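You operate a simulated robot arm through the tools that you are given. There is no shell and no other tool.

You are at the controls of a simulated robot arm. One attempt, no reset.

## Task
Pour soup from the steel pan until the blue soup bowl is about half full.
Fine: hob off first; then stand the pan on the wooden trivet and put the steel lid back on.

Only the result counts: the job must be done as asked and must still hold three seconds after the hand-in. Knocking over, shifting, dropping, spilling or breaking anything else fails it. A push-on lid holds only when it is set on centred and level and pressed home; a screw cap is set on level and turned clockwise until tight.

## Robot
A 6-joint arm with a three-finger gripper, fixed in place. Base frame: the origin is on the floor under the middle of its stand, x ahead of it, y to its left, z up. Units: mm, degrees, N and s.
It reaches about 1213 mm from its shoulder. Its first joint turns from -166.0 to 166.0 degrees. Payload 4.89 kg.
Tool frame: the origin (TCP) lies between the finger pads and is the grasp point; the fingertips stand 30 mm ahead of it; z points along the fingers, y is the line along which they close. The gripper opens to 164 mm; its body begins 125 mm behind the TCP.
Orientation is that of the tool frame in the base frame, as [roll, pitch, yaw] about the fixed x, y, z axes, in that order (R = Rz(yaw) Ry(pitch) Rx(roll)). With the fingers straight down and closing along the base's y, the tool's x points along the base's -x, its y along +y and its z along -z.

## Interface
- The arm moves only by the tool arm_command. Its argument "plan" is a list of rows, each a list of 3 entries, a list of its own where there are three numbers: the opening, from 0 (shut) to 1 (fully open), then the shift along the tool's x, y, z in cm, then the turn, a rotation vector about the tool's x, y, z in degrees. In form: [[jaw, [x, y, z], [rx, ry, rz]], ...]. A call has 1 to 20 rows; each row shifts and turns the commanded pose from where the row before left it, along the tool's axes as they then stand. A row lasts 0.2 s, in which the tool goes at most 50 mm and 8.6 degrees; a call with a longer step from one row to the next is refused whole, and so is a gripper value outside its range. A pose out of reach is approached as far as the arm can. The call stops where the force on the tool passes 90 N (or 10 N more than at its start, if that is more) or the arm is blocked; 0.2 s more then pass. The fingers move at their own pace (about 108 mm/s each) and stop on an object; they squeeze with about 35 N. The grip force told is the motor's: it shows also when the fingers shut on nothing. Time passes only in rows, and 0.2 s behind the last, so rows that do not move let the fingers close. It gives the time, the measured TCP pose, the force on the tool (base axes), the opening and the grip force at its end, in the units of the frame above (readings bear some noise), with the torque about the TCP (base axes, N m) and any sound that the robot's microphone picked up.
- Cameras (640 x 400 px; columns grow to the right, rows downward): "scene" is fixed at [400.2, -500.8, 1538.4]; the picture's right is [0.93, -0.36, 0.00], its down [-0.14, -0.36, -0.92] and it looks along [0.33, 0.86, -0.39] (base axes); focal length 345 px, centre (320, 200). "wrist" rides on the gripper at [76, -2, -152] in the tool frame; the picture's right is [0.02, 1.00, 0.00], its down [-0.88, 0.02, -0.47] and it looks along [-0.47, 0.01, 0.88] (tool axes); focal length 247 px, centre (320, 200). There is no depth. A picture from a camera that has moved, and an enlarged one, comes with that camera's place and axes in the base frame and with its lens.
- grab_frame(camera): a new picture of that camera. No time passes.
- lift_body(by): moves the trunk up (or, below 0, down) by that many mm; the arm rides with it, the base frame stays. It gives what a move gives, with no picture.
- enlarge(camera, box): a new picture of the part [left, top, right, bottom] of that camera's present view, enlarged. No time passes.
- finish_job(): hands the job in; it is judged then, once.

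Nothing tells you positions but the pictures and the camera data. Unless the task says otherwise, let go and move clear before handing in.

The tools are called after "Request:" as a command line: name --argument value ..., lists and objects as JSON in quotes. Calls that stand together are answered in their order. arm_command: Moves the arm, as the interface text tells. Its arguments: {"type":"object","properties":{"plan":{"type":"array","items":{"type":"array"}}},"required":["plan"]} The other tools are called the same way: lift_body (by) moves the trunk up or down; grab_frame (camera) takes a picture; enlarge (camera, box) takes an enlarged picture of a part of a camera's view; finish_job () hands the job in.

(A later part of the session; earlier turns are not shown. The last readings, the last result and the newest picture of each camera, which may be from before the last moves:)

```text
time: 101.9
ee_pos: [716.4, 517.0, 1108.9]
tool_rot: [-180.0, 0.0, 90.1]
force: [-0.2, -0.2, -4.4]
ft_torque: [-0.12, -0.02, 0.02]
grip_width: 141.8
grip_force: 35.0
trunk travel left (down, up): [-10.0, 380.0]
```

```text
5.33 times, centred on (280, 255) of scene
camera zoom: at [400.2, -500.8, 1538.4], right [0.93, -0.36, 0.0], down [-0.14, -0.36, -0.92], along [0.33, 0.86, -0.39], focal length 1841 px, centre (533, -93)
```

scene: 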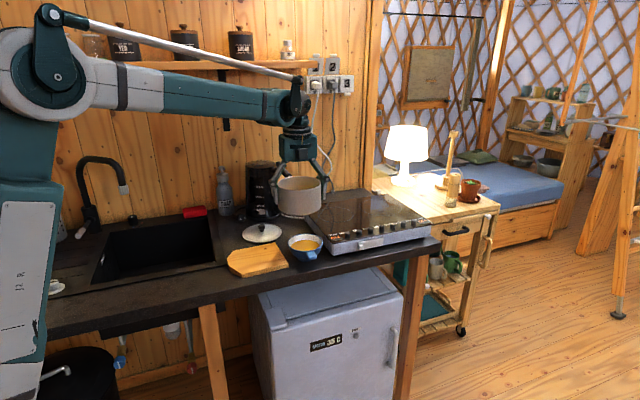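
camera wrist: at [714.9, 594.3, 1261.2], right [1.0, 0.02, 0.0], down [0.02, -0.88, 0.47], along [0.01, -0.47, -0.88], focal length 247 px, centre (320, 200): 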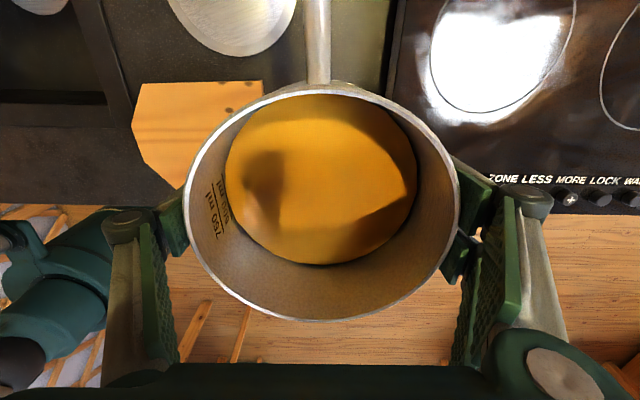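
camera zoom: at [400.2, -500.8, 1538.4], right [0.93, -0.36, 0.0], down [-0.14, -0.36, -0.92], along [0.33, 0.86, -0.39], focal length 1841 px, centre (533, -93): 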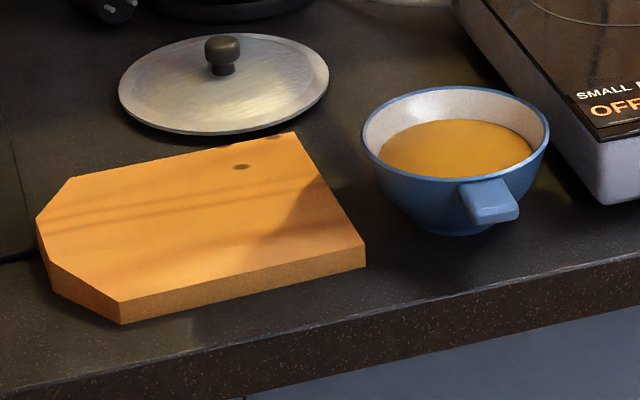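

The board spans x 451–641, y 421–577 with its top at about z 905, so I'll target pan centre (561, 498). First I'll move toward the board and turn the handle back to point away over the sink side.

Request:
arm_command --plan '[[0, [-0.3, -1.2, 0], [0, 0, 0]], [0, [-0.5, -2.2, 0], [0, 0, 0]], [0, [-0.6, -2.6, 0], [0, 0, 0]], [0, [-0.6, -2.6, 0], [0, 0, 0]], [0, [-0.4, -1.9, 0], [0, 0, 0]], [0, [-0.3, -1.1, 0], [0, 0, 0]], [0, [0, 0, 0], [0, 0, 0]]]'

Request:
arm_command --plan '[[0, [0, 0, 0], [0, 0, -3]], [0, [0, 0, 0], [0, 0, -5]], [0, [0, 0, 0], [0, 0, -6]], [0, [0, 0, 0], [0, 0, -6]], [0, [0, 0, 0], [0, 0, -6]], [0, [0, 0, 0], [0, 0, -6]], [0, [0, 0, 0], [0, 0, -6]], [0, [0, 0, 0], [0, 0, -6]], [0, [0, 0, 0], [0, 0, -6]], [0, [0, 0, 0], [0, 0, -6]], [0, [0, 0, 0], [0, 0, -6]], [0, [0, 0, 0], [0, 0, -6]], [0, [0, 0, 0], [0, 0, -6]], [0, [0, 0, 0], [0, 0, -6]], [0, [0, 0, 0], [0, 0, -6]], [0, [0, 0, 0], [0, 0, -6]], [0, [0, 0, 0], [0, 0, -6]], [0, [0, 0, 0], [0, 0, -4]], [0, [0, 0, 0], [0, 0, -2]], [0, [0, 0, 0], [0, 0, 0]]]'

Request:
grab_frame --camera "wrist"

Request:
grab_frame --camera "scene"

```text
time: 103.5
ee_pos: [599.7, 489.7, 1110.4]
tool_rot: [-179.9, -0.1, 89.9]
force: [-0.2, -0.7, -4.9]
ft_torque: [-0.09, 0.02, 0.01]
grip_width: 141.8
grip_force: 35.2
trunk travel left (down, up): [-10.0, 380.0]
```

```text
time: 107.7
ee_pos: [599.0, 489.5, 1108.5]
tool_rot: [180.0, 0.0, -166.1]
force: [0.3, 0.2, -4.9]
ft_torque: [0.01, -0.1, -0.01]
grip_width: 142.0
grip_force: 35.2
trunk travel left (down, up): [-10.0, 380.0]
```

```text
taken
camera wrist: at [526.5, 470.8, 1261.4], right [-0.26, 0.96, 0.0], down [0.85, 0.23, 0.47], along [0.46, 0.12, -0.88], focal length 247 px, centre (320, 200)
```

wrist: 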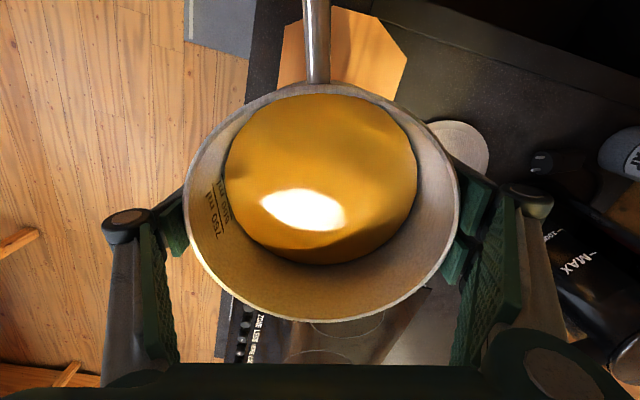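

```text
taken
```

scene: 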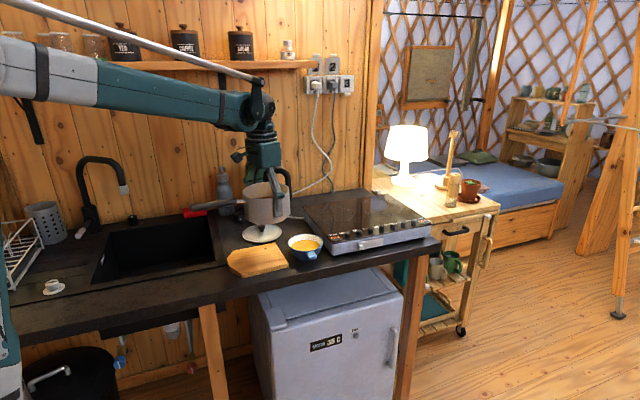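

The handle now points over the sink side and yaw is −166°. I'll move to the board centre and descend to about 30 mm above it.

Request:
arm_command --plan '[[0, [0.6, 0.3, 0], [0, 0, 0]], [0, [1.2, 0.57, 0], [0, 0, 0]], [0, [1.2, 0.57, 0], [0, 0, 0]], [0, [0.59, 0.27, 0], [0, 0, 0]], [0, [0, 0, 0], [0, 0, 0]], [0, [0, 0, 1.0], [0, 0, 0]], [0, [0, 0, 2.0], [0, 0, 0]], [0, [0, 0, 2.5], [0, 0, 0]], [0, [0, 0, 2.5], [0, 0, 0]], [0, [0, 0, 2.5], [0, 0, 0]], [0, [0, 0, 1.5], [0, 0, 0]], [0, [0, 0, 0.5], [0, 0, 0]], [0, [0, 0, 0], [0, 0, 0]]]'

Request:
enlarge --camera "scene" --box '[200, 180, 340, 290]'

Request:
grab_frame --camera "wrist"

```text
time: 110.5
ee_pos: [560.2, 497.5, 982.7]
tool_rot: [180.0, 0.1, -165.9]
force: [0.5, -0.4, -3.3]
ft_torque: [0.05, -0.1, 0.0]
grip_width: 141.9
grip_force: 35.3
trunk travel left (down, up): [-10.0, 380.0]
```

```text
3.64 times, centred on (270, 235) of scene
camera zoom: at [400.2, -500.8, 1538.4], right [0.93, -0.36, 0.0], down [-0.14, -0.36, -0.92], along [0.33, 0.86, -0.39], focal length 1255 px, centre (502, 73)
```

zoom: 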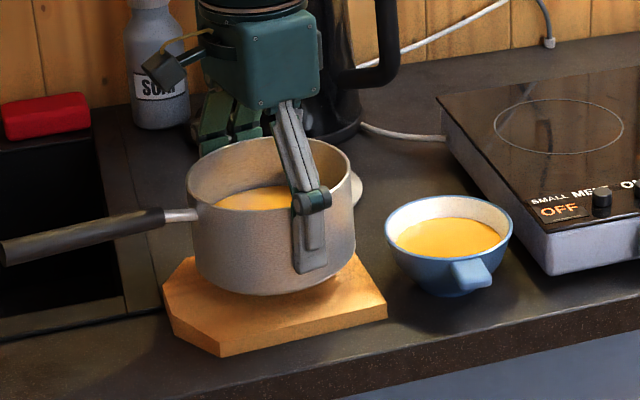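

```text
taken
camera wrist: at [487.9, 478.8, 1135.7], right [-0.26, 0.96, 0.0], down [0.85, 0.23, 0.47], along [0.46, 0.12, -0.88], focal length 247 px, centre (320, 200)
```

wrist: 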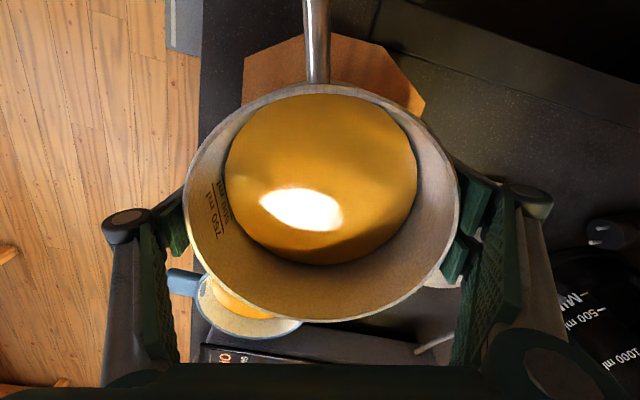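

The pan hovers centred over the board. I'll lower gently to contact.

Request:
arm_command --plan '[[0, [0, 0, 0.8], [0, 0, 0]], [0, [0, 0, 0.8], [0, 0, 0]], [0, [0, 0, 0.4], [0, 0, 0]], [0, [0, 0, 0.2], [0, 0, 0]], [0, [0, 0, 0.2], [0, 0, 0]], [0, [0, 0, 0], [0, 0, 0]]]'

Request:
enlarge --camera "scene" --box '[220, 210, 310, 280]'

```text
time: 111.9
ee_pos: [560.3, 498.6, 960.0]
tool_rot: [180.0, 0.1, -166.0]
force: [5.6, 2.7, 12.1]
ft_torque: [0.25, 0.74, -0.24]
grip_width: 141.8
grip_force: 35.0
trunk travel left (down, up): [-10.0, 380.0]
```

```text
5.71 times, centred on (265, 245) of scene
camera zoom: at [400.2, -500.8, 1538.4], right [0.93, -0.36, 0.0], down [-0.14, -0.36, -0.92], along [0.33, 0.86, -0.39], focal length 1972 px, centre (634, -57)
```

zoom: 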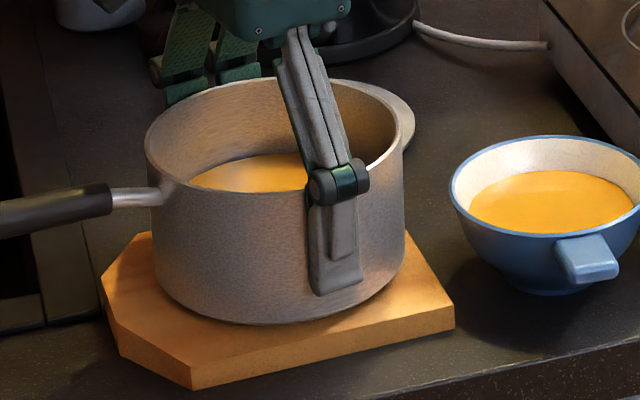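

First contact (12 N) is from the handle-side edge, as expected from the slight sag. I'll settle it down a bit more so the base lies flat.

Request:
arm_command --plan '[[0, [0, 0, 0.1], [0, 0, 0]], [0, [0, 0, 0.1], [0, 0, 0]], [0, [0, 0, 0], [0, 0, 0]]]'

Request:
enlarge --camera "scene" --box '[220, 210, 310, 280]'

```text
time: 112.7
ee_pos: [559.9, 497.6, 957.9]
tool_rot: [-179.9, 0.0, -166.1]
force: [4.6, 2.8, 10.3]
ft_torque: [0.28, 0.54, -0.21]
grip_width: 141.7
grip_force: 34.6
trunk travel left (down, up): [-10.0, 380.0]
```

```text
5.71 times, centred on (265, 245) of scene
camera zoom: at [400.2, -500.8, 1538.4], right [0.93, -0.36, 0.0], down [-0.14, -0.36, -0.92], along [0.33, 0.86, -0.39], focal length 1972 px, centre (634, -57)
```

zoom: 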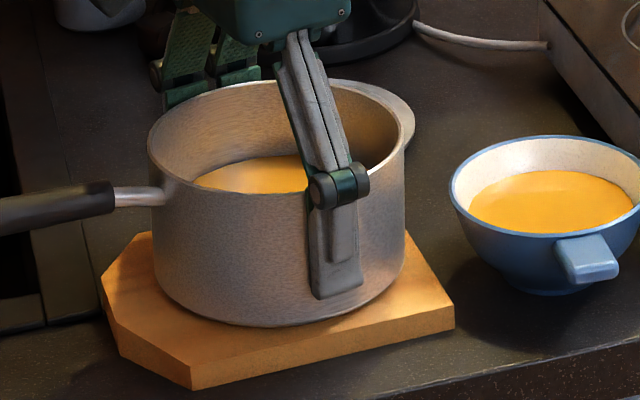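

The pan is settling level under a steady 10 N. I'll continue 2 mm more.

Request:
arm_command --plan '[[0, [0, 0, 0.1], [0, 0, 0]], [0, [0, 0, 0.1], [0, 0, 0]], [0, [0, 0, 0], [0, 0, 0]]]'

Request:
enlarge --camera "scene" --box '[220, 210, 310, 280]'

Request:
grab_frame --camera "wrist"

```text
time: 113.5
ee_pos: [559.8, 498.1, 956.7]
tool_rot: [-180.0, 0.0, -166.0]
force: [3.0, 5.1, 21.3]
ft_torque: [0.27, -0.14, -0.19]
grip_width: 142.2
grip_force: 35.0
trunk travel left (down, up): [-10.0, 380.0]
```

```text
5.71 times, centred on (265, 245) of scene
camera zoom: at [400.2, -500.8, 1538.4], right [0.93, -0.36, 0.0], down [-0.14, -0.36, -0.92], along [0.33, 0.86, -0.39], focal length 1972 px, centre (634, -57)
```

zoom: 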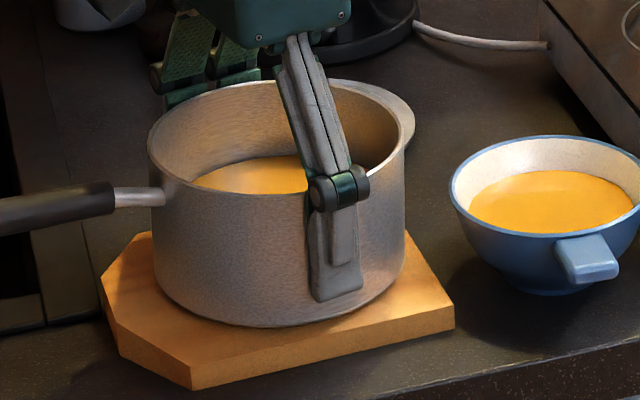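

```text
taken
camera wrist: at [487.5, 478.5, 1108.8], right [-0.26, 0.96, 0.0], down [0.85, 0.23, 0.47], along [0.46, 0.12, -0.88], focal length 247 px, centre (320, 200)
```

wrist: 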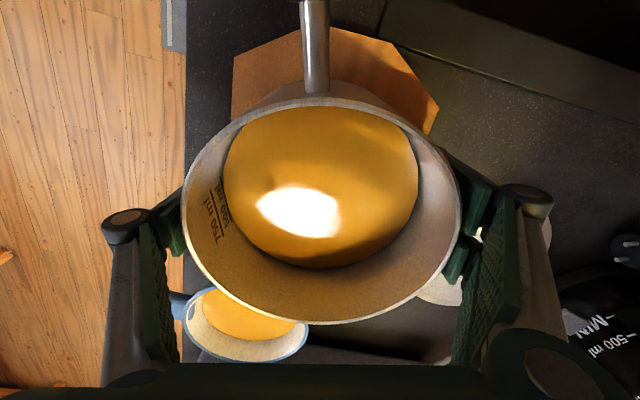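

The force jumped to 21 N with near-zero torque, so the base is flat on the board. I'll release fully and rise straight up.

Request:
arm_command --plan '[[0.95, [0, 0, 0], [0, 0, 0]], [1, [0, 0, 0], [0, 0, 0]], [1, [0, 0, 0], [0, 0, 0]], [1, [0, 0, 0], [0, 0, 0]]]'

Request:
grab_frame --camera "wrist"

Request:
enlarge --camera "scene" --box '[220, 210, 310, 280]'

```text
time: 114.5
ee_pos: [559.8, 498.4, 956.4]
tool_rot: [-179.9, 0.0, -166.1]
force: [0.1, 0.8, 0.5]
ft_torque: [0.01, -0.01, -0.01]
grip_width: 164.1
grip_force: 0.1
trunk travel left (down, up): [-10.0, 380.0]
```

```text
taken
camera wrist: at [487.9, 478.7, 1108.4], right [-0.26, 0.96, 0.0], down [0.85, 0.23, 0.47], along [0.46, 0.12, -0.88], focal length 247 px, centre (320, 200)
```

wrist: 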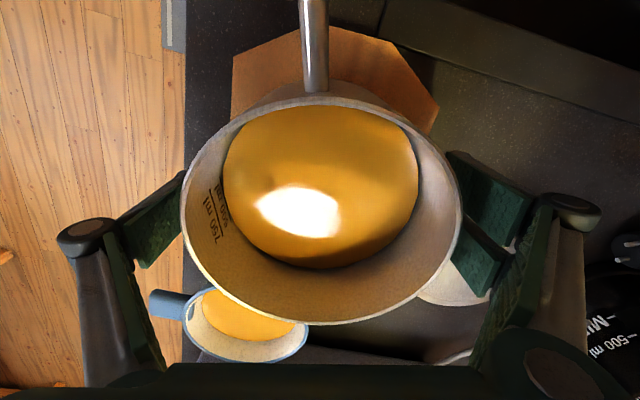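

```text
5.71 times, centred on (265, 245) of scene
camera zoom: at [400.2, -500.8, 1538.4], right [0.93, -0.36, 0.0], down [-0.14, -0.36, -0.92], along [0.33, 0.86, -0.39], focal length 1972 px, centre (634, -57)
```

zoom: 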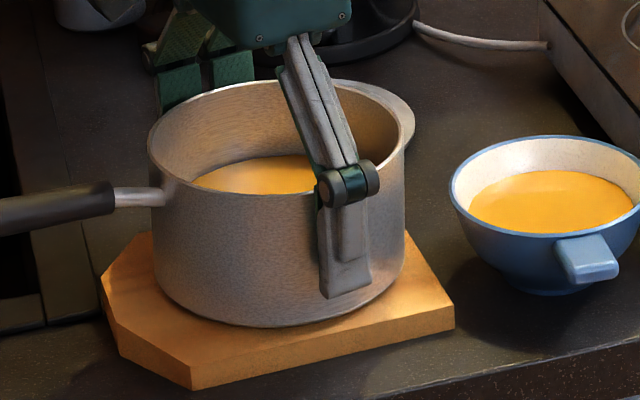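

The pan stands flat on the trivet. I'll rise straight up and measure the pan rim centre for the lid.

Request:
arm_command --plan '[[1, [0, 0, -1.5], [0, 0, 0]], [1, [0, 0, -3.0], [0, 0, 0]], [1, [0, 0, -4.0], [0, 0, 0]], [1, [0, 0, -4.5], [0, 0, 0]], [1, [0, 0, -4.5], [0, 0, 0]], [1, [0, 0, -4.0], [0, 0, 0]], [1, [0, 0, -2.5], [0, 0, 0]], [1, [0, 0, 0], [0, 0, 0]]]'

Request:
grab_frame --camera "wrist"

Request:
enlarge --camera "wrist" --box '[200, 40, 440, 240]'

Request:
enlarge --camera "scene" --box '[220, 200, 340, 280]'

```text
time: 116.3
ee_pos: [560.4, 498.0, 1197.9]
tool_rot: [180.0, 0.0, -166.1]
force: [-0.1, 0.5, 0.4]
ft_torque: [-0.03, 0.04, 0.02]
grip_width: 164.0
grip_force: 0.0
trunk travel left (down, up): [-10.0, 380.0]
```

```text
taken
camera wrist: at [487.2, 479.0, 1349.7], right [-0.26, 0.96, 0.0], down [0.85, 0.23, 0.47], along [0.46, 0.12, -0.88], focal length 247 px, centre (320, 200)
```

wrist: 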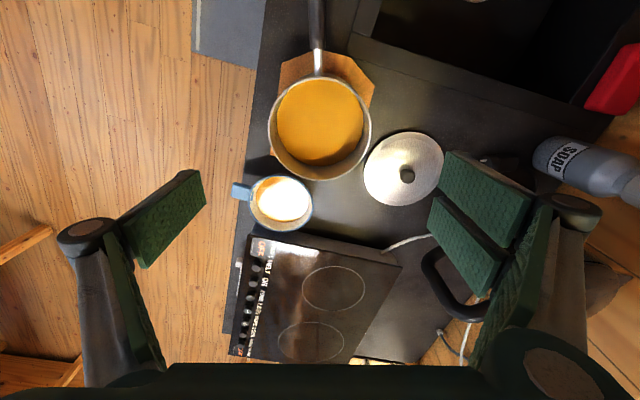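

```text
2.00 times, centred on (320, 140) of wrist
camera zoom: at [487.2, 479.0, 1349.7], right [-0.26, 0.96, 0.0], down [0.85, 0.23, 0.47], along [0.46, 0.12, -0.88], focal length 494 px, centre (320, 320)
```

zoom: 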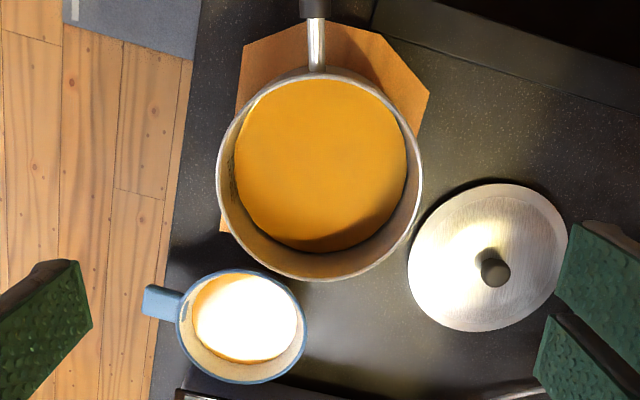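

```text
5.00 times, centred on (280, 240) of scene
camera zoom: at [400.2, -500.8, 1538.4], right [0.93, -0.36, 0.0], down [-0.14, -0.36, -0.92], along [0.33, 0.86, -0.39], focal length 1726 px, centre (520, 0)
```

zoom: 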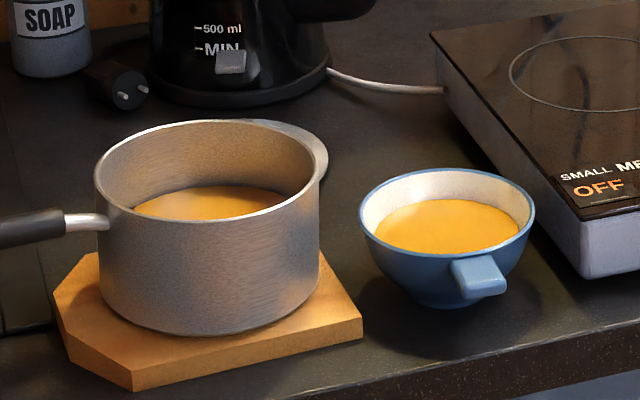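

The pan stands on the trivet and the bowl looks about half full. The rim centre measures about (566, 498.5). Next I'll fetch the lid at (610, 677).

Request:
arm_command --plan '[[0.7, [-0.8, 1.4, 0], [0, 0, 0]], [0.4, [-1.5, 2.7, 0], [0, 0, 0]], [0.4, [-2.0, 3.5, 0], [0, 0, 0]], [0.4, [-2.0, 3.5, 0], [0, 0, 0]], [0.4, [-1.7, 3.04, 0], [0, 0, 0]], [0.4, [-1.12, 2.1, 0], [0, 0, 0]], [0.4, [0, 0, 2.0], [0, 0, 0]], [0.4, [0, 0, 4.0], [0, 0, 0]], [0.4, [0, 0, 4.0], [0, 0, 0]], [0.4, [0, 0, 3.0], [0, 0, 0]], [0.4, [0, 0, 0], [0, 0, 0]]]'

Request:
grab_frame --camera "wrist"

Request:
enlarge --camera "wrist" --box '[220, 60, 420, 220]'

```text
time: 118.7
ee_pos: [609.6, 677.9, 1065.4]
tool_rot: [180.0, 0.0, -166.0]
force: [-0.9, -0.6, -0.2]
ft_torque: [0.02, 0.01, 0.0]
grip_width: 65.6
grip_force: 0.0
trunk travel left (down, up): [-10.0, 380.0]
```

```text
taken
camera wrist: at [537.0, 658.9, 1218.5], right [-0.26, 0.96, 0.0], down [0.85, 0.23, 0.47], along [0.46, 0.12, -0.88], focal length 247 px, centre (320, 200)
```

wrist: 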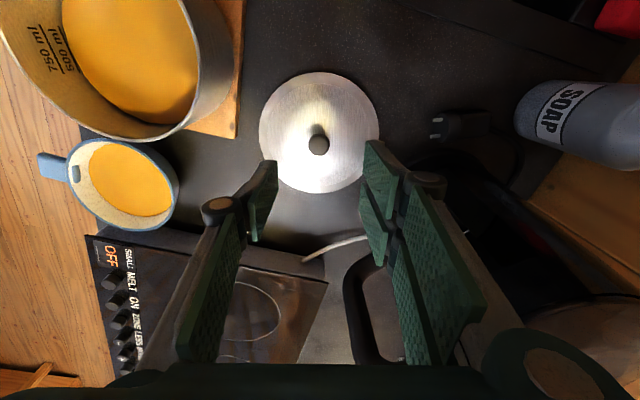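

```text
2.50 times, centred on (320, 140) of wrist
camera zoom: at [537.0, 658.9, 1218.5], right [-0.26, 0.96, 0.0], down [0.85, 0.23, 0.47], along [0.46, 0.12, -0.88], focal length 617 px, centre (320, 350)
```

zoom: 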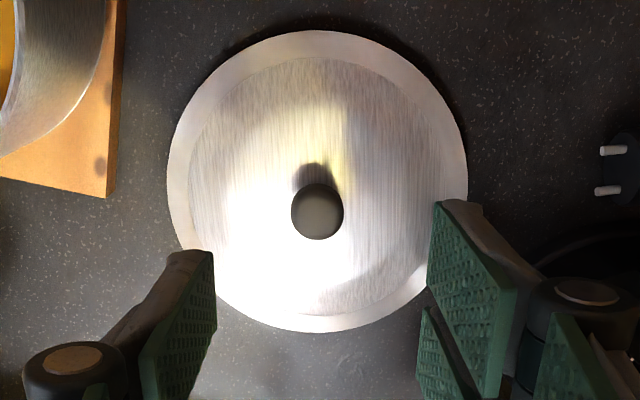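

The knob is within 2 mm of the tool axis. I'll correct and descend around it.

Request:
arm_command --plan '[[0.4, [-0.12, -0.14, 2.5], [0, 0, 0]], [0.4, [0, 0, 3.5], [0, 0, 0]], [0.4, [0, 0, 3.0], [0, 0, 0]], [0.4, [0, 0, 1.7], [0, 0, 0]], [0.4, [0, 0, 0.8], [0, 0, 0]], [0.4, [0, 0, 0], [0, 0, 0]]]'

Request:
enlarge --camera "scene" --box '[240, 190, 300, 240]'

Request:
enlarge --camera "wrist" --box '[220, 60, 420, 260]'

```text
time: 120.1
ee_pos: [610.7, 676.2, 950.5]
tool_rot: [179.9, 0.0, -166.0]
force: [-0.9, -0.4, -0.3]
ft_torque: [0.0, -0.01, 0.0]
grip_width: 65.8
grip_force: 0.0
trunk travel left (down, up): [-10.0, 380.0]
```

```text
8.00 times, centred on (270, 215) of scene
camera zoom: at [400.2, -500.8, 1538.4], right [0.93, -0.36, 0.0], down [-0.14, -0.36, -0.92], along [0.33, 0.86, -0.39], focal length 2762 px, centre (720, 80)
```

zoom: 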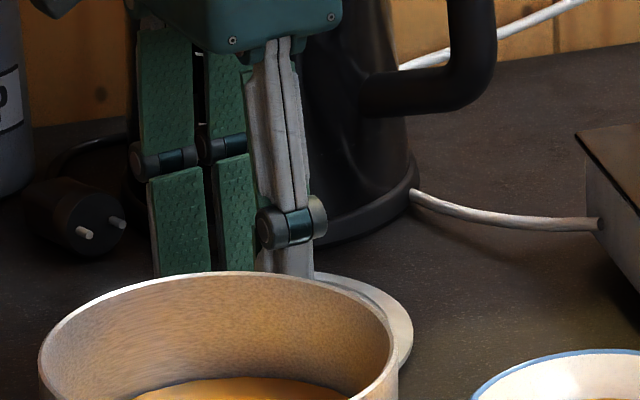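

```text
2.00 times, centred on (320, 160) of wrist
camera zoom: at [538.7, 657.4, 1103.3], right [-0.26, 0.96, 0.0], down [0.85, 0.23, 0.47], along [0.46, 0.12, -0.88], focal length 494 px, centre (320, 280)
```

zoom: 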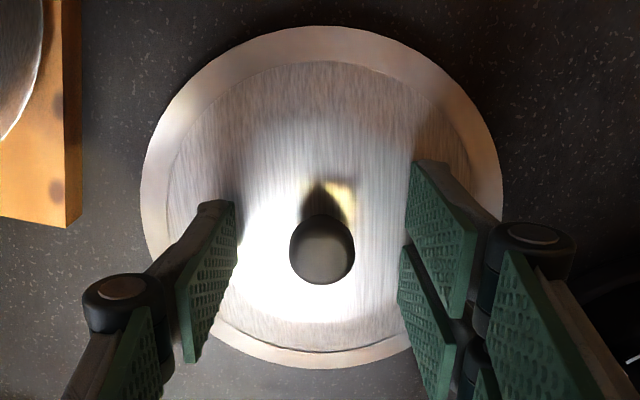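

The knob is centred between the fingers. I'll close and lift slightly.

Request:
arm_command --plan '[[0.1, [0, 0, 0], [0, 0, 0]], [0, [0, 0, 0], [0, 0, 0]], [0, [0, 0, 0], [0, 0, 0]], [0, [0, 0, 0], [0, 0, 0]]]'

Request:
arm_command --plan '[[0, [0, 0, -1.0], [0, 0, 0]], [0, [0, 0, -3.0], [0, 0, 0]], [0, [0, 0, -4.0], [0, 0, 0]], [0, [0, 0, -4.5], [0, 0, 0]], [0, [0, 0, -4.5], [0, 0, 0]], [0, [0, 0, -3.0], [0, 0, 0]], [0, [0, 0, 0], [0, 0, 0]]]'

Request:
enlarge --camera "scene" --box '[220, 130, 340, 280]'

Request:
grab_frame --camera "wrist"

```text
time: 121.1
ee_pos: [610.5, 676.8, 951.7]
tool_rot: [180.0, 0.0, -166.0]
force: [0.5, 0.5, -0.4]
ft_torque: [-0.02, 0.02, 0.02]
grip_width: 23.1
grip_force: 35.2
trunk travel left (down, up): [-10.0, 380.0]
```

```text
time: 122.7
ee_pos: [611.5, 676.3, 1152.0]
tool_rot: [-180.0, 0.0, -166.0]
force: [-0.2, -0.1, -1.2]
ft_torque: [0.02, 0.01, 0.01]
grip_width: 23.2
grip_force: 35.0
trunk travel left (down, up): [-10.0, 380.0]
```

```text
2.67 times, centred on (280, 205) of scene
camera zoom: at [400.2, -500.8, 1538.4], right [0.93, -0.36, 0.0], down [-0.14, -0.36, -0.92], along [0.33, 0.86, -0.39], focal length 920 px, centre (427, 187)
```

zoom: 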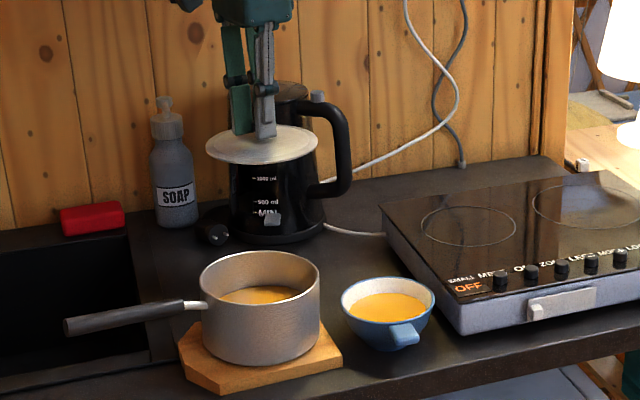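

```text
taken
camera wrist: at [538.2, 657.5, 1304.3], right [-0.26, 0.96, 0.0], down [0.85, 0.23, 0.47], along [0.46, 0.12, -0.88], focal length 247 px, centre (320, 200)
```

wrist: 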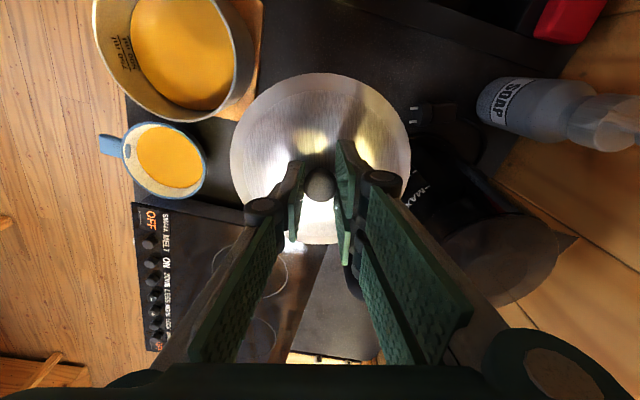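

The lid is held level. I'll measure its centre offset in the hand before placing it.

Request:
enlarge --camera "wrist" --box '[220, 60, 420, 260]'

Request:
enlarge --camera "wrist" --box '[80, 0, 270, 130]'

Request:
enlarge --camera "scene" --box '[245, 165, 305, 205]'

```text
2.00 times, centred on (320, 160) of wrist
camera zoom: at [538.2, 657.5, 1304.3], right [-0.26, 0.96, 0.0], down [0.85, 0.23, 0.47], along [0.46, 0.12, -0.88], focal length 494 px, centre (320, 280)
```

zoom: 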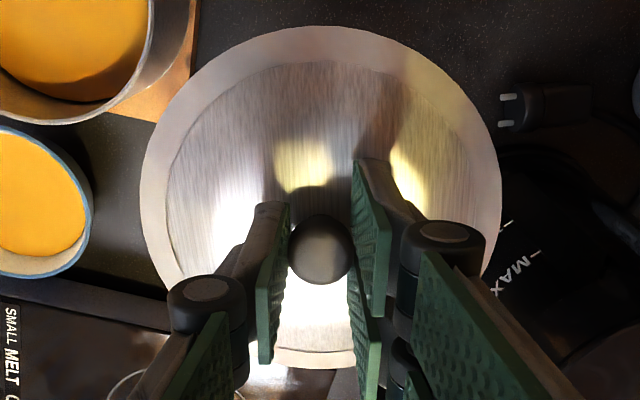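

```text
3.08 times, centred on (175, 65) of wrist
camera zoom: at [538.2, 657.5, 1304.3], right [-0.26, 0.96, 0.0], down [0.85, 0.23, 0.47], along [0.46, 0.12, -0.88], focal length 760 px, centre (766, 615)
```

zoom: 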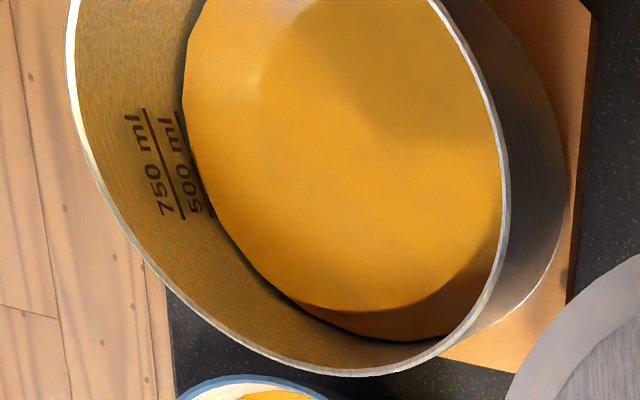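

```text
10.00 times, centred on (275, 185) of scene
camera zoom: at [400.2, -500.8, 1538.4], right [0.93, -0.36, 0.0], down [-0.14, -0.36, -0.92], along [0.33, 0.86, -0.39], focal length 3452 px, centre (770, 350)
```

zoom: 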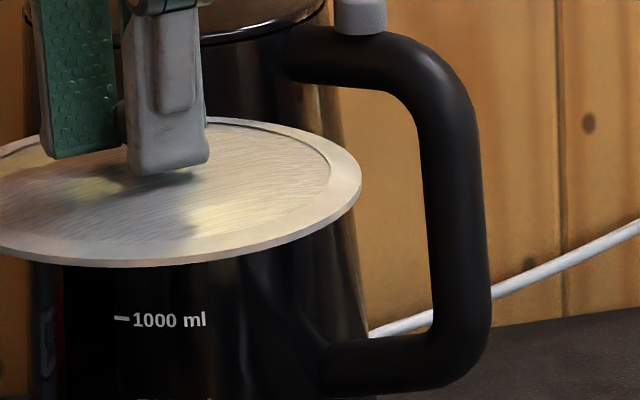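

The lid centre sits within 2 mm of the tool axis. I'll carry it over the pan (centre ≈ (566, 498.4)) and descend to about 25 mm above seating.

Request:
arm_command --plan '[[0, [0.8, -1.46, 0], [0, 0, 0]], [0, [1.5, -2.74, 0], [0, 0, 0]], [0, [1.8, -3.3, 0], [0, 0, 0]], [0, [1.8, -3.3, 0], [0, 0, 0]], [0, [1.6, -2.93, 0], [0, 0, 0]], [0, [0.9, -1.64, 0], [0, 0, 0]], [0, [0.45, -0.81, 0], [0, 0, 0]], [0, [0, 0, 0], [0, 0, 0]], [0, [0, 0, 1.5], [0, 0, 0]], [0, [0, 0, 2.5], [0, 0, 0]], [0, [0, 0, 2.5], [0, 0, 0]], [0, [0, 0, 1.3], [0, 0, 0]], [0, [0, 0, 0], [0, 0, 0]]]'

Request:
enlarge --camera "scene" --box '[225, 180, 315, 270]'

Request:
grab_frame --camera "wrist"

```text
time: 125.5
ee_pos: [564.3, 498.9, 1073.2]
tool_rot: [-180.0, 0.0, -166.0]
force: [0.8, -0.1, -0.8]
ft_torque: [0.0, -0.03, -0.01]
grip_width: 23.4
grip_force: 35.0
trunk travel left (down, up): [-10.0, 380.0]
```

```text
4.44 times, centred on (270, 225) of scene
camera zoom: at [400.2, -500.8, 1538.4], right [0.93, -0.36, 0.0], down [-0.14, -0.36, -0.92], along [0.33, 0.86, -0.39], focal length 1534 px, centre (542, 89)
```

zoom: 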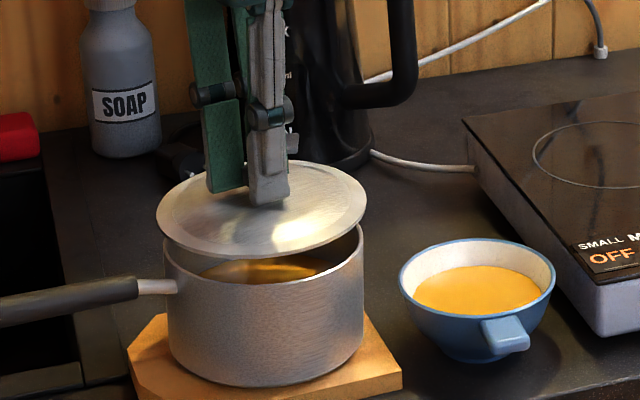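

```text
taken
camera wrist: at [491.7, 478.7, 1225.5], right [-0.26, 0.96, 0.0], down [0.85, 0.23, 0.47], along [0.46, 0.12, -0.88], focal length 247 px, centre (320, 200)
```

wrist: 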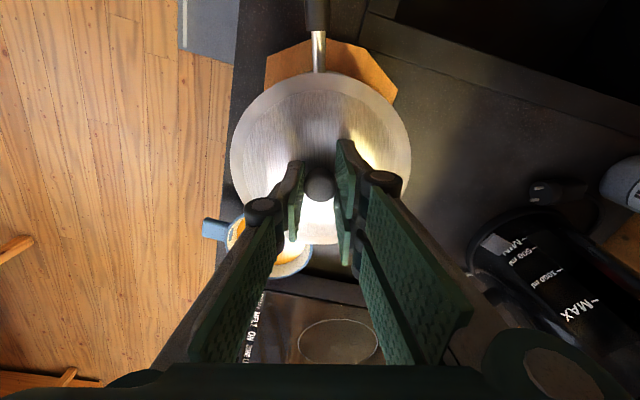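

The lid appears aligned over the pan. I'll zoom in to verify before lowering.

Request:
enlarge --camera "scene" --box '[243, 205, 297, 245]'

Request:
enlarge --camera "wrist" --box '[220, 40, 420, 260]'

```text
10.00 times, centred on (270, 225) of scene
camera zoom: at [400.2, -500.8, 1538.4], right [0.93, -0.36, 0.0], down [-0.14, -0.36, -0.92], along [0.33, 0.86, -0.39], focal length 3452 px, centre (820, -50)
```

zoom: 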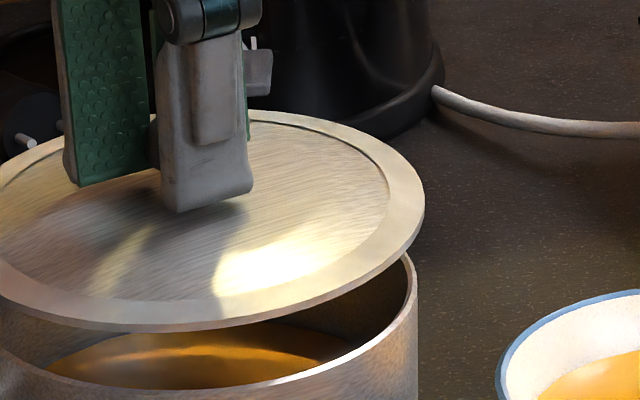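

```text
1.82 times, centred on (320, 150) of wrist
camera zoom: at [491.7, 478.7, 1225.5], right [-0.26, 0.96, 0.0], down [0.85, 0.23, 0.47], along [0.46, 0.12, -0.88], focal length 449 px, centre (320, 291)
```

zoom: 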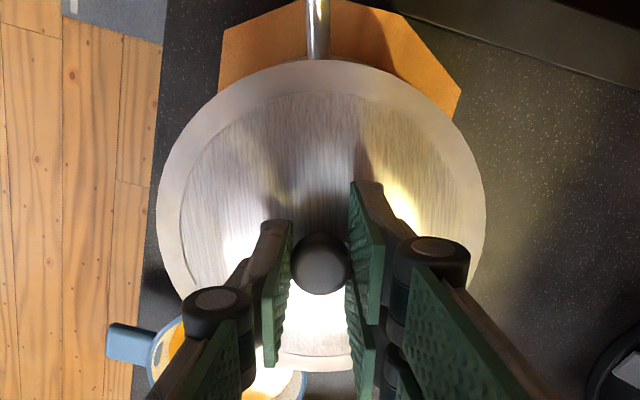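

Lateral alignment is within 1 mm. I'll lower to just above the rim and check again.

Request:
arm_command --plan '[[0, [0, 0, 0.8], [0, 0, 0]], [0, [0, 0, 0.6], [0, 0, 0]], [0, [0, 0, 0.3], [0, 0, 0]], [0, [0, 0, 0], [0, 0, 0]]]'

Request:
enlarge --camera "scene" --box '[230, 205, 300, 255]'

```text
time: 126.5
ee_pos: [564.4, 498.7, 1053.6]
tool_rot: [179.9, 0.0, -166.0]
force: [0.0, 0.7, -0.6]
ft_torque: [0.01, -0.02, 0.02]
grip_width: 23.3
grip_force: 35.3
trunk travel left (down, up): [-10.0, 380.0]
```

```text
8.00 times, centred on (265, 230) of scene
camera zoom: at [400.2, -500.8, 1538.4], right [0.93, -0.36, 0.0], down [-0.14, -0.36, -0.92], along [0.33, 0.86, -0.39], focal length 2762 px, centre (760, -40)
```

zoom: 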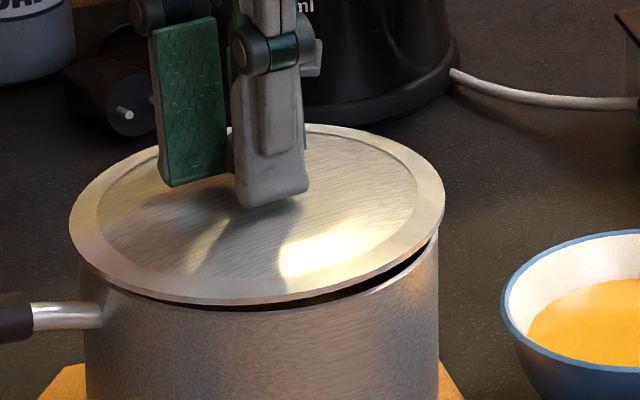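

The lid is about 5 mm above the rim and centred. I'll lower in small steps until it seats.

Request:
arm_command --plan '[[0, [0, 0, 0.2], [0, 0, 0]], [0, [0, 0, 0.2], [0, 0, 0]], [0, [0, 0, 0], [0, 0, 0]]]'

Request:
enlarge --camera "scene" --box '[230, 205, 300, 255]'

```text
time: 127.3
ee_pos: [564.1, 499.7, 1051.8]
tool_rot: [179.9, 0.1, -165.9]
force: [0.2, 0.1, -1.4]
ft_torque: [0.0, 0.01, 0.0]
grip_width: 23.1
grip_force: 34.8
trunk travel left (down, up): [-10.0, 380.0]
```

```text
8.00 times, centred on (265, 230) of scene
camera zoom: at [400.2, -500.8, 1538.4], right [0.93, -0.36, 0.0], down [-0.14, -0.36, -0.92], along [0.33, 0.86, -0.39], focal length 2762 px, centre (760, -40)
```

zoom: 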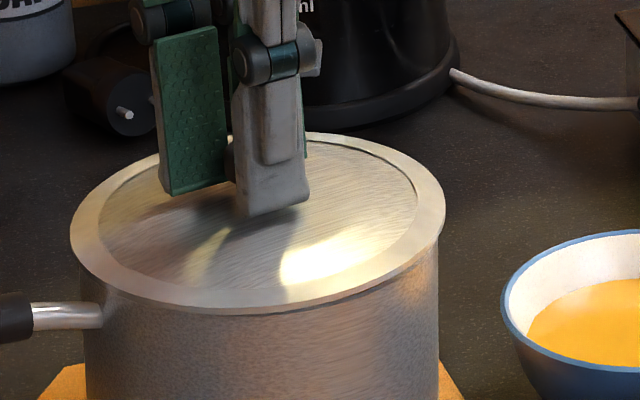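

The lid is essentially on the rim with no resistance. I'll continue down and press.

Request:
arm_command --plan '[[0, [0, 0, 0.15], [0, 0, 0]], [0, [0, 0, 0.15], [0, 0, 0]], [0, [0, 0, 0.1], [0, 0, 0]], [0, [0, 0, 0], [0, 0, 0]]]'

Request:
enlarge --camera "scene" --box '[230, 205, 300, 255]'

```text
time: 128.3
ee_pos: [563.9, 497.3, 1047.9]
tool_rot: [179.9, 0.1, -166.0]
force: [2.3, 0.4, 9.3]
ft_torque: [-0.06, 0.59, 0.0]
grip_width: 22.9
grip_force: 34.9
trunk travel left (down, up): [-10.0, 380.0]
```

```text
8.00 times, centred on (265, 230) of scene
camera zoom: at [400.2, -500.8, 1538.4], right [0.93, -0.36, 0.0], down [-0.14, -0.36, -0.92], along [0.33, 0.86, -0.39], focal length 2762 px, centre (760, -40)
```

zoom: 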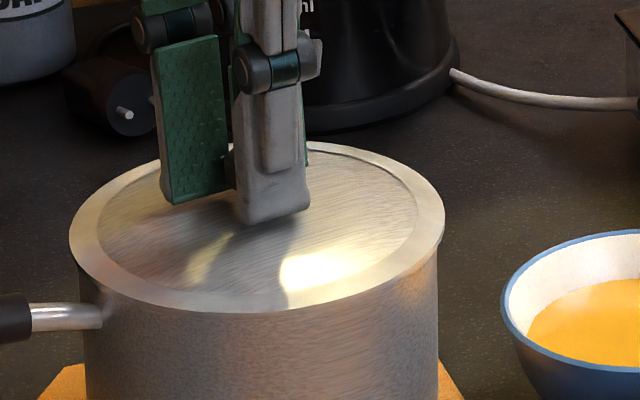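

Contact begins on the handle side (9 N). I'll continue pressing evenly; the lid should rock flat.

Request:
arm_command --plan '[[0, [0, 0, 0.1], [0, 0, 0]], [0, [0, 0, 0.1], [0, 0, 0]], [0, [0, 0, 0], [0, 0, 0]]]'

Request:
enlarge --camera "scene" --box '[230, 205, 300, 255]'

```text
time: 129.1
ee_pos: [564.3, 498.5, 1046.2]
tool_rot: [-180.0, 0.0, -166.1]
force: [5.4, 1.5, 12.1]
ft_torque: [0.06, -0.05, -0.04]
grip_width: 23.0
grip_force: 35.2
trunk travel left (down, up): [-10.0, 380.0]
```

```text
8.00 times, centred on (265, 230) of scene
camera zoom: at [400.2, -500.8, 1538.4], right [0.93, -0.36, 0.0], down [-0.14, -0.36, -0.92], along [0.33, 0.86, -0.39], focal length 2762 px, centre (760, -40)
```

zoom: 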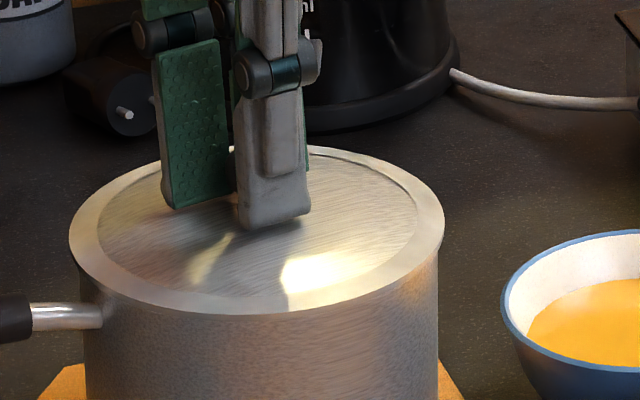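

The torque is near zero, so the lid is flat. I'll press harder to drive it home.

Request:
arm_command --plan '[[0, [0, 0, 0.1], [0, 0, 0]], [0, [0, 0, 0.1], [0, 0, 0]], [0, [0, 0, 0], [0, 0, 0]]]'

Request:
enlarge --camera "scene" --box '[230, 205, 300, 255]'

```text
time: 129.9
ee_pos: [563.9, 498.3, 1044.7]
tool_rot: [180.0, 0.0, -166.0]
force: [7.8, 1.8, 25.6]
ft_torque: [0.16, -0.24, -0.07]
grip_width: 22.5
grip_force: 34.9
trunk travel left (down, up): [-10.0, 380.0]
```

```text
8.00 times, centred on (265, 230) of scene
camera zoom: at [400.2, -500.8, 1538.4], right [0.93, -0.36, 0.0], down [-0.14, -0.36, -0.92], along [0.33, 0.86, -0.39], focal length 2762 px, centre (760, -40)
```

zoom: 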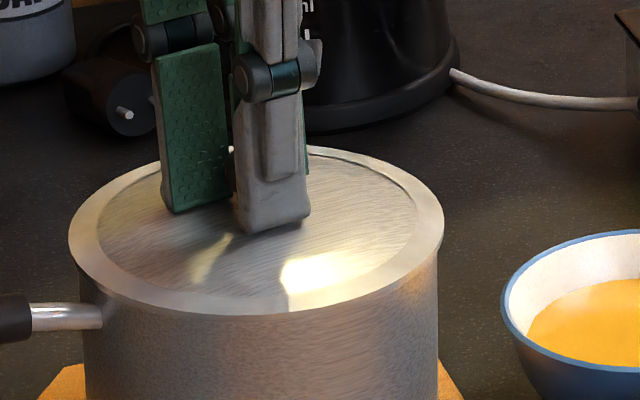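

25 N so far and the lid is level. I'll add slightly more before releasing and doing a clean press from above.

Request:
arm_command --plan '[[0, [0, 0, 0.1], [0, 0, 0]], [0, [0, 0, 0.1], [0, 0, 0]], [0, [0, 0, 0], [0, 0, 0]]]'

Request:
enlarge --camera "scene" --box '[230, 205, 300, 255]'

```text
time: 130.7
ee_pos: [564.9, 496.6, 1042.9]
tool_rot: [-180.0, 0.1, -166.1]
force: [10.4, 5.1, 42.9]
ft_torque: [0.39, 0.18, -0.1]
grip_width: 22.7
grip_force: 34.6
trunk travel left (down, up): [-10.0, 380.0]
```

```text
8.00 times, centred on (265, 230) of scene
camera zoom: at [400.2, -500.8, 1538.4], right [0.93, -0.36, 0.0], down [-0.14, -0.36, -0.92], along [0.33, 0.86, -0.39], focal length 2762 px, centre (760, -40)
```

zoom: 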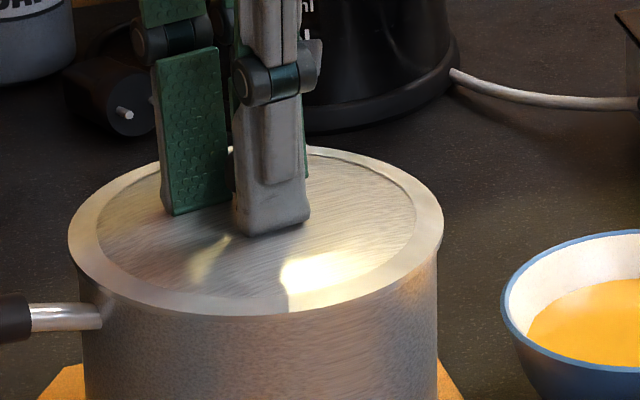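

43 N held and the lid isn't moving further. I'll open and rise to inspect the seating.

Request:
arm_command --plan '[[0, [0, 0, -0.15], [0, 0, 0]], [0.2, [0, 0, 0], [0, 0, 0]], [0.4, [0, 0, 0], [0, 0, 0]], [0.4, [0, 0, 0], [0, 0, 0]], [0.4, [0, 0, -2.0], [0, 0, 0]], [0.4, [0, 0, -4.0], [0, 0, 0]], [0.4, [0, 0, -4.0], [0, 0, 0]], [0.4, [0, 0, -2.0], [0, 0, 0]], [0.4, [0, 0, 0], [0, 0, 0]]]'

Request:
enlarge --camera "scene" --box '[230, 195, 310, 265]'

Request:
enlarge --camera "scene" --box '[240, 220, 290, 250]'

Request:
enlarge --camera "wrist" --box '[200, 40, 440, 240]'

```text
time: 132.7
ee_pos: [564.2, 497.3, 1163.8]
tool_rot: [-180.0, 0.0, -165.9]
force: [0.4, 0.1, 0.7]
ft_torque: [0.03, -0.02, 0.0]
grip_width: 65.6
grip_force: 0.0
trunk travel left (down, up): [-10.0, 380.0]
```

```text
5.71 times, centred on (270, 230) of scene
camera zoom: at [400.2, -500.8, 1538.4], right [0.93, -0.36, 0.0], down [-0.14, -0.36, -0.92], along [0.33, 0.86, -0.39], focal length 1972 px, centre (606, 29)
```

zoom: 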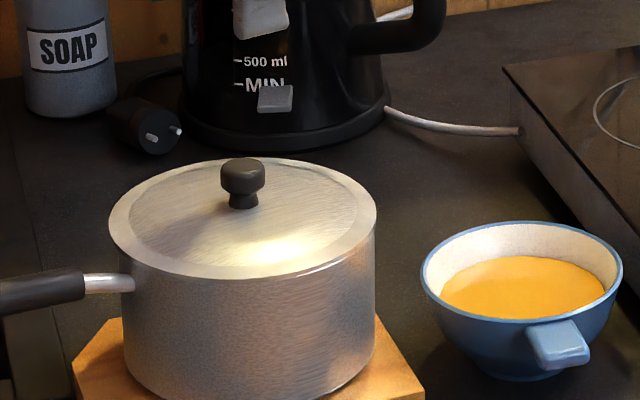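

```text
12.80 times, centred on (265, 235) of scene
camera zoom: at [400.2, -500.8, 1538.4], right [0.93, -0.36, 0.0], down [-0.14, -0.36, -0.92], along [0.33, 0.86, -0.39], focal length 4418 px, centre (1024, -248)
```

zoom: 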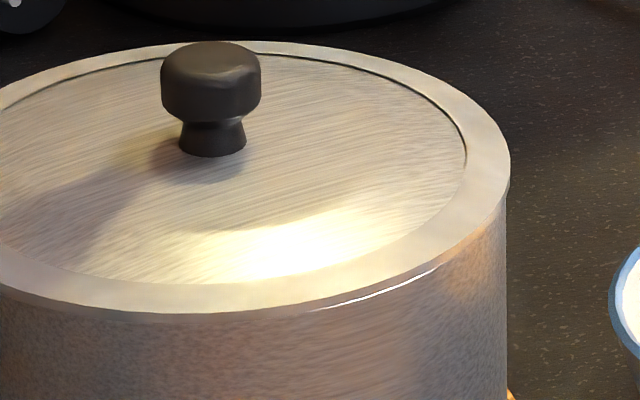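

```text
2.00 times, centred on (320, 140) of wrist
camera zoom: at [491.5, 478.4, 1316.2], right [-0.26, 0.96, 0.0], down [0.85, 0.23, 0.47], along [0.46, 0.12, -0.88], focal length 494 px, centre (320, 320)
```

zoom: 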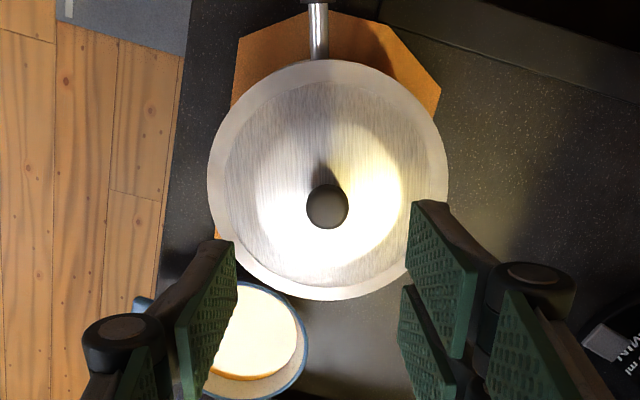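

The lid is on, but a thin bright line at the front right suggests it's offset about 3 mm toward the back left and not fully home. I'll inspect closely.

Request:
enlarge --camera "scene" --box '[258, 230, 284, 246]'

Request:
enlarge --camera "scene" --box '[240, 218, 266, 246]'

Request:
enlarge --camera "wrist" --box '[290, 50, 360, 100]'

```text
16.00 times, centred on (271, 238) of scene
camera zoom: at [400.2, -500.8, 1538.4], right [0.93, -0.36, 0.0], down [-0.14, -0.36, -0.92], along [0.33, 0.86, -0.39], focal length 5523 px, centre (1104, -408)
```

zoom: 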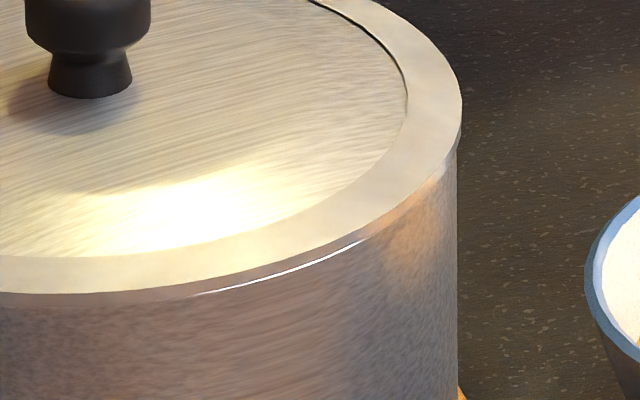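

```text
14.29 times, centred on (253, 232) of scene
camera zoom: at [400.2, -500.8, 1538.4], right [0.93, -0.36, 0.0], down [-0.14, -0.36, -0.92], along [0.33, 0.86, -0.39], focal length 4931 px, centre (1277, -257)
```

zoom: 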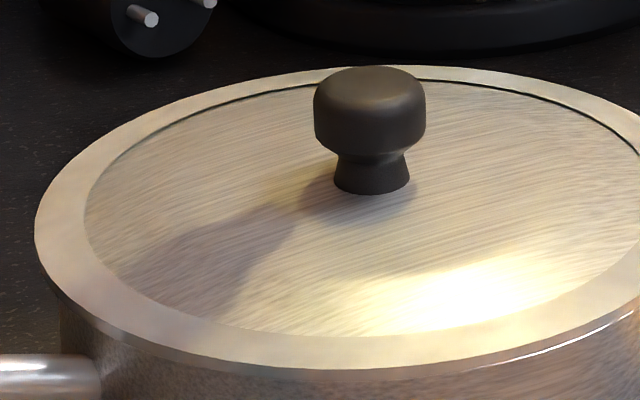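

```text
8.00 times, centred on (325, 75) of wrist
camera zoom: at [491.5, 478.4, 1316.2], right [-0.26, 0.96, 0.0], down [0.85, 0.23, 0.47], along [0.46, 0.12, -0.88], focal length 1976 px, centre (280, 1200)
```

zoom: 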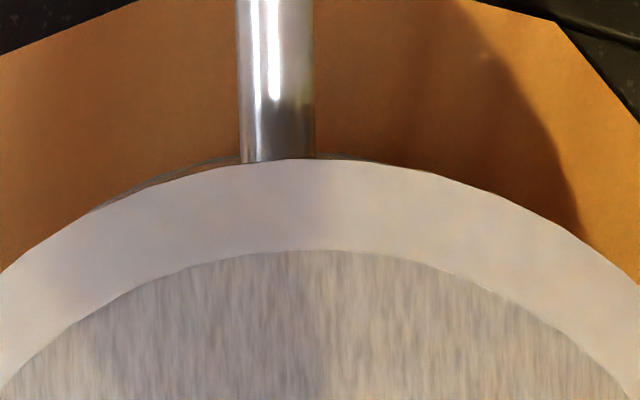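

The lid slid about 3.5 mm in tool +y when I released it under load. I'll re-grip the knob, lift a few millimetres, re-centre and set it down again, taking the load off before release.

Request:
arm_command --plan '[[0.4, [-0.1, 0.35, 2.5], [0, 0, 0]], [0.4, [0, 0, 3.5], [0, 0, 0]], [0.4, [0, 0, 3.0], [0, 0, 0]], [0.4, [0, 0, 1.7], [0, 0, 0]], [0.4, [0, 0, 0.8], [0, 0, 0]], [0.4, [0, 0, 0], [0, 0, 0]], [0.1, [0, 0, 0], [0, 0, 0]], [0, [0, 0, 0], [0, 0, 0]], [0, [0, 0, 0], [0, 0, 0]], [0, [0, 0, 0], [0, 0, 0]]]'

Request:
enlarge --camera "wrist" --box '[220, 40, 420, 260]'

Request:
enlarge --camera "scene" --box '[230, 205, 300, 255]'

```text
time: 134.9
ee_pos: [564.7, 502.0, 1047.7]
tool_rot: [-179.9, -0.1, -166.0]
force: [-0.2, 0.5, -0.3]
ft_torque: [-0.02, -0.03, -0.02]
grip_width: 23.2
grip_force: 35.0
trunk travel left (down, up): [-10.0, 380.0]
```

```text
1.82 times, centred on (320, 150) of wrist
camera zoom: at [492.0, 482.6, 1200.7], right [-0.26, 0.96, 0.0], down [0.85, 0.23, 0.47], along [0.46, 0.12, -0.88], focal length 449 px, centre (320, 291)
```

zoom: 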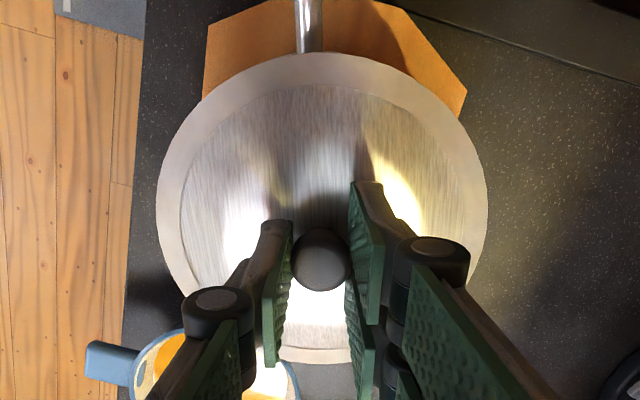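

```text
8.00 times, centred on (265, 230) of scene
camera zoom: at [400.2, -500.8, 1538.4], right [0.93, -0.36, 0.0], down [-0.14, -0.36, -0.92], along [0.33, 0.86, -0.39], focal length 2762 px, centre (760, -40)
```

zoom: 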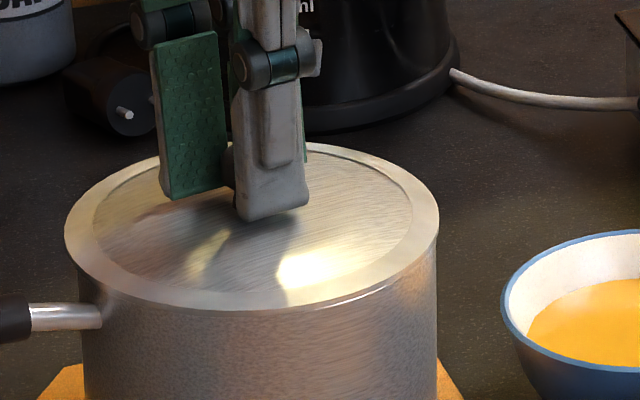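

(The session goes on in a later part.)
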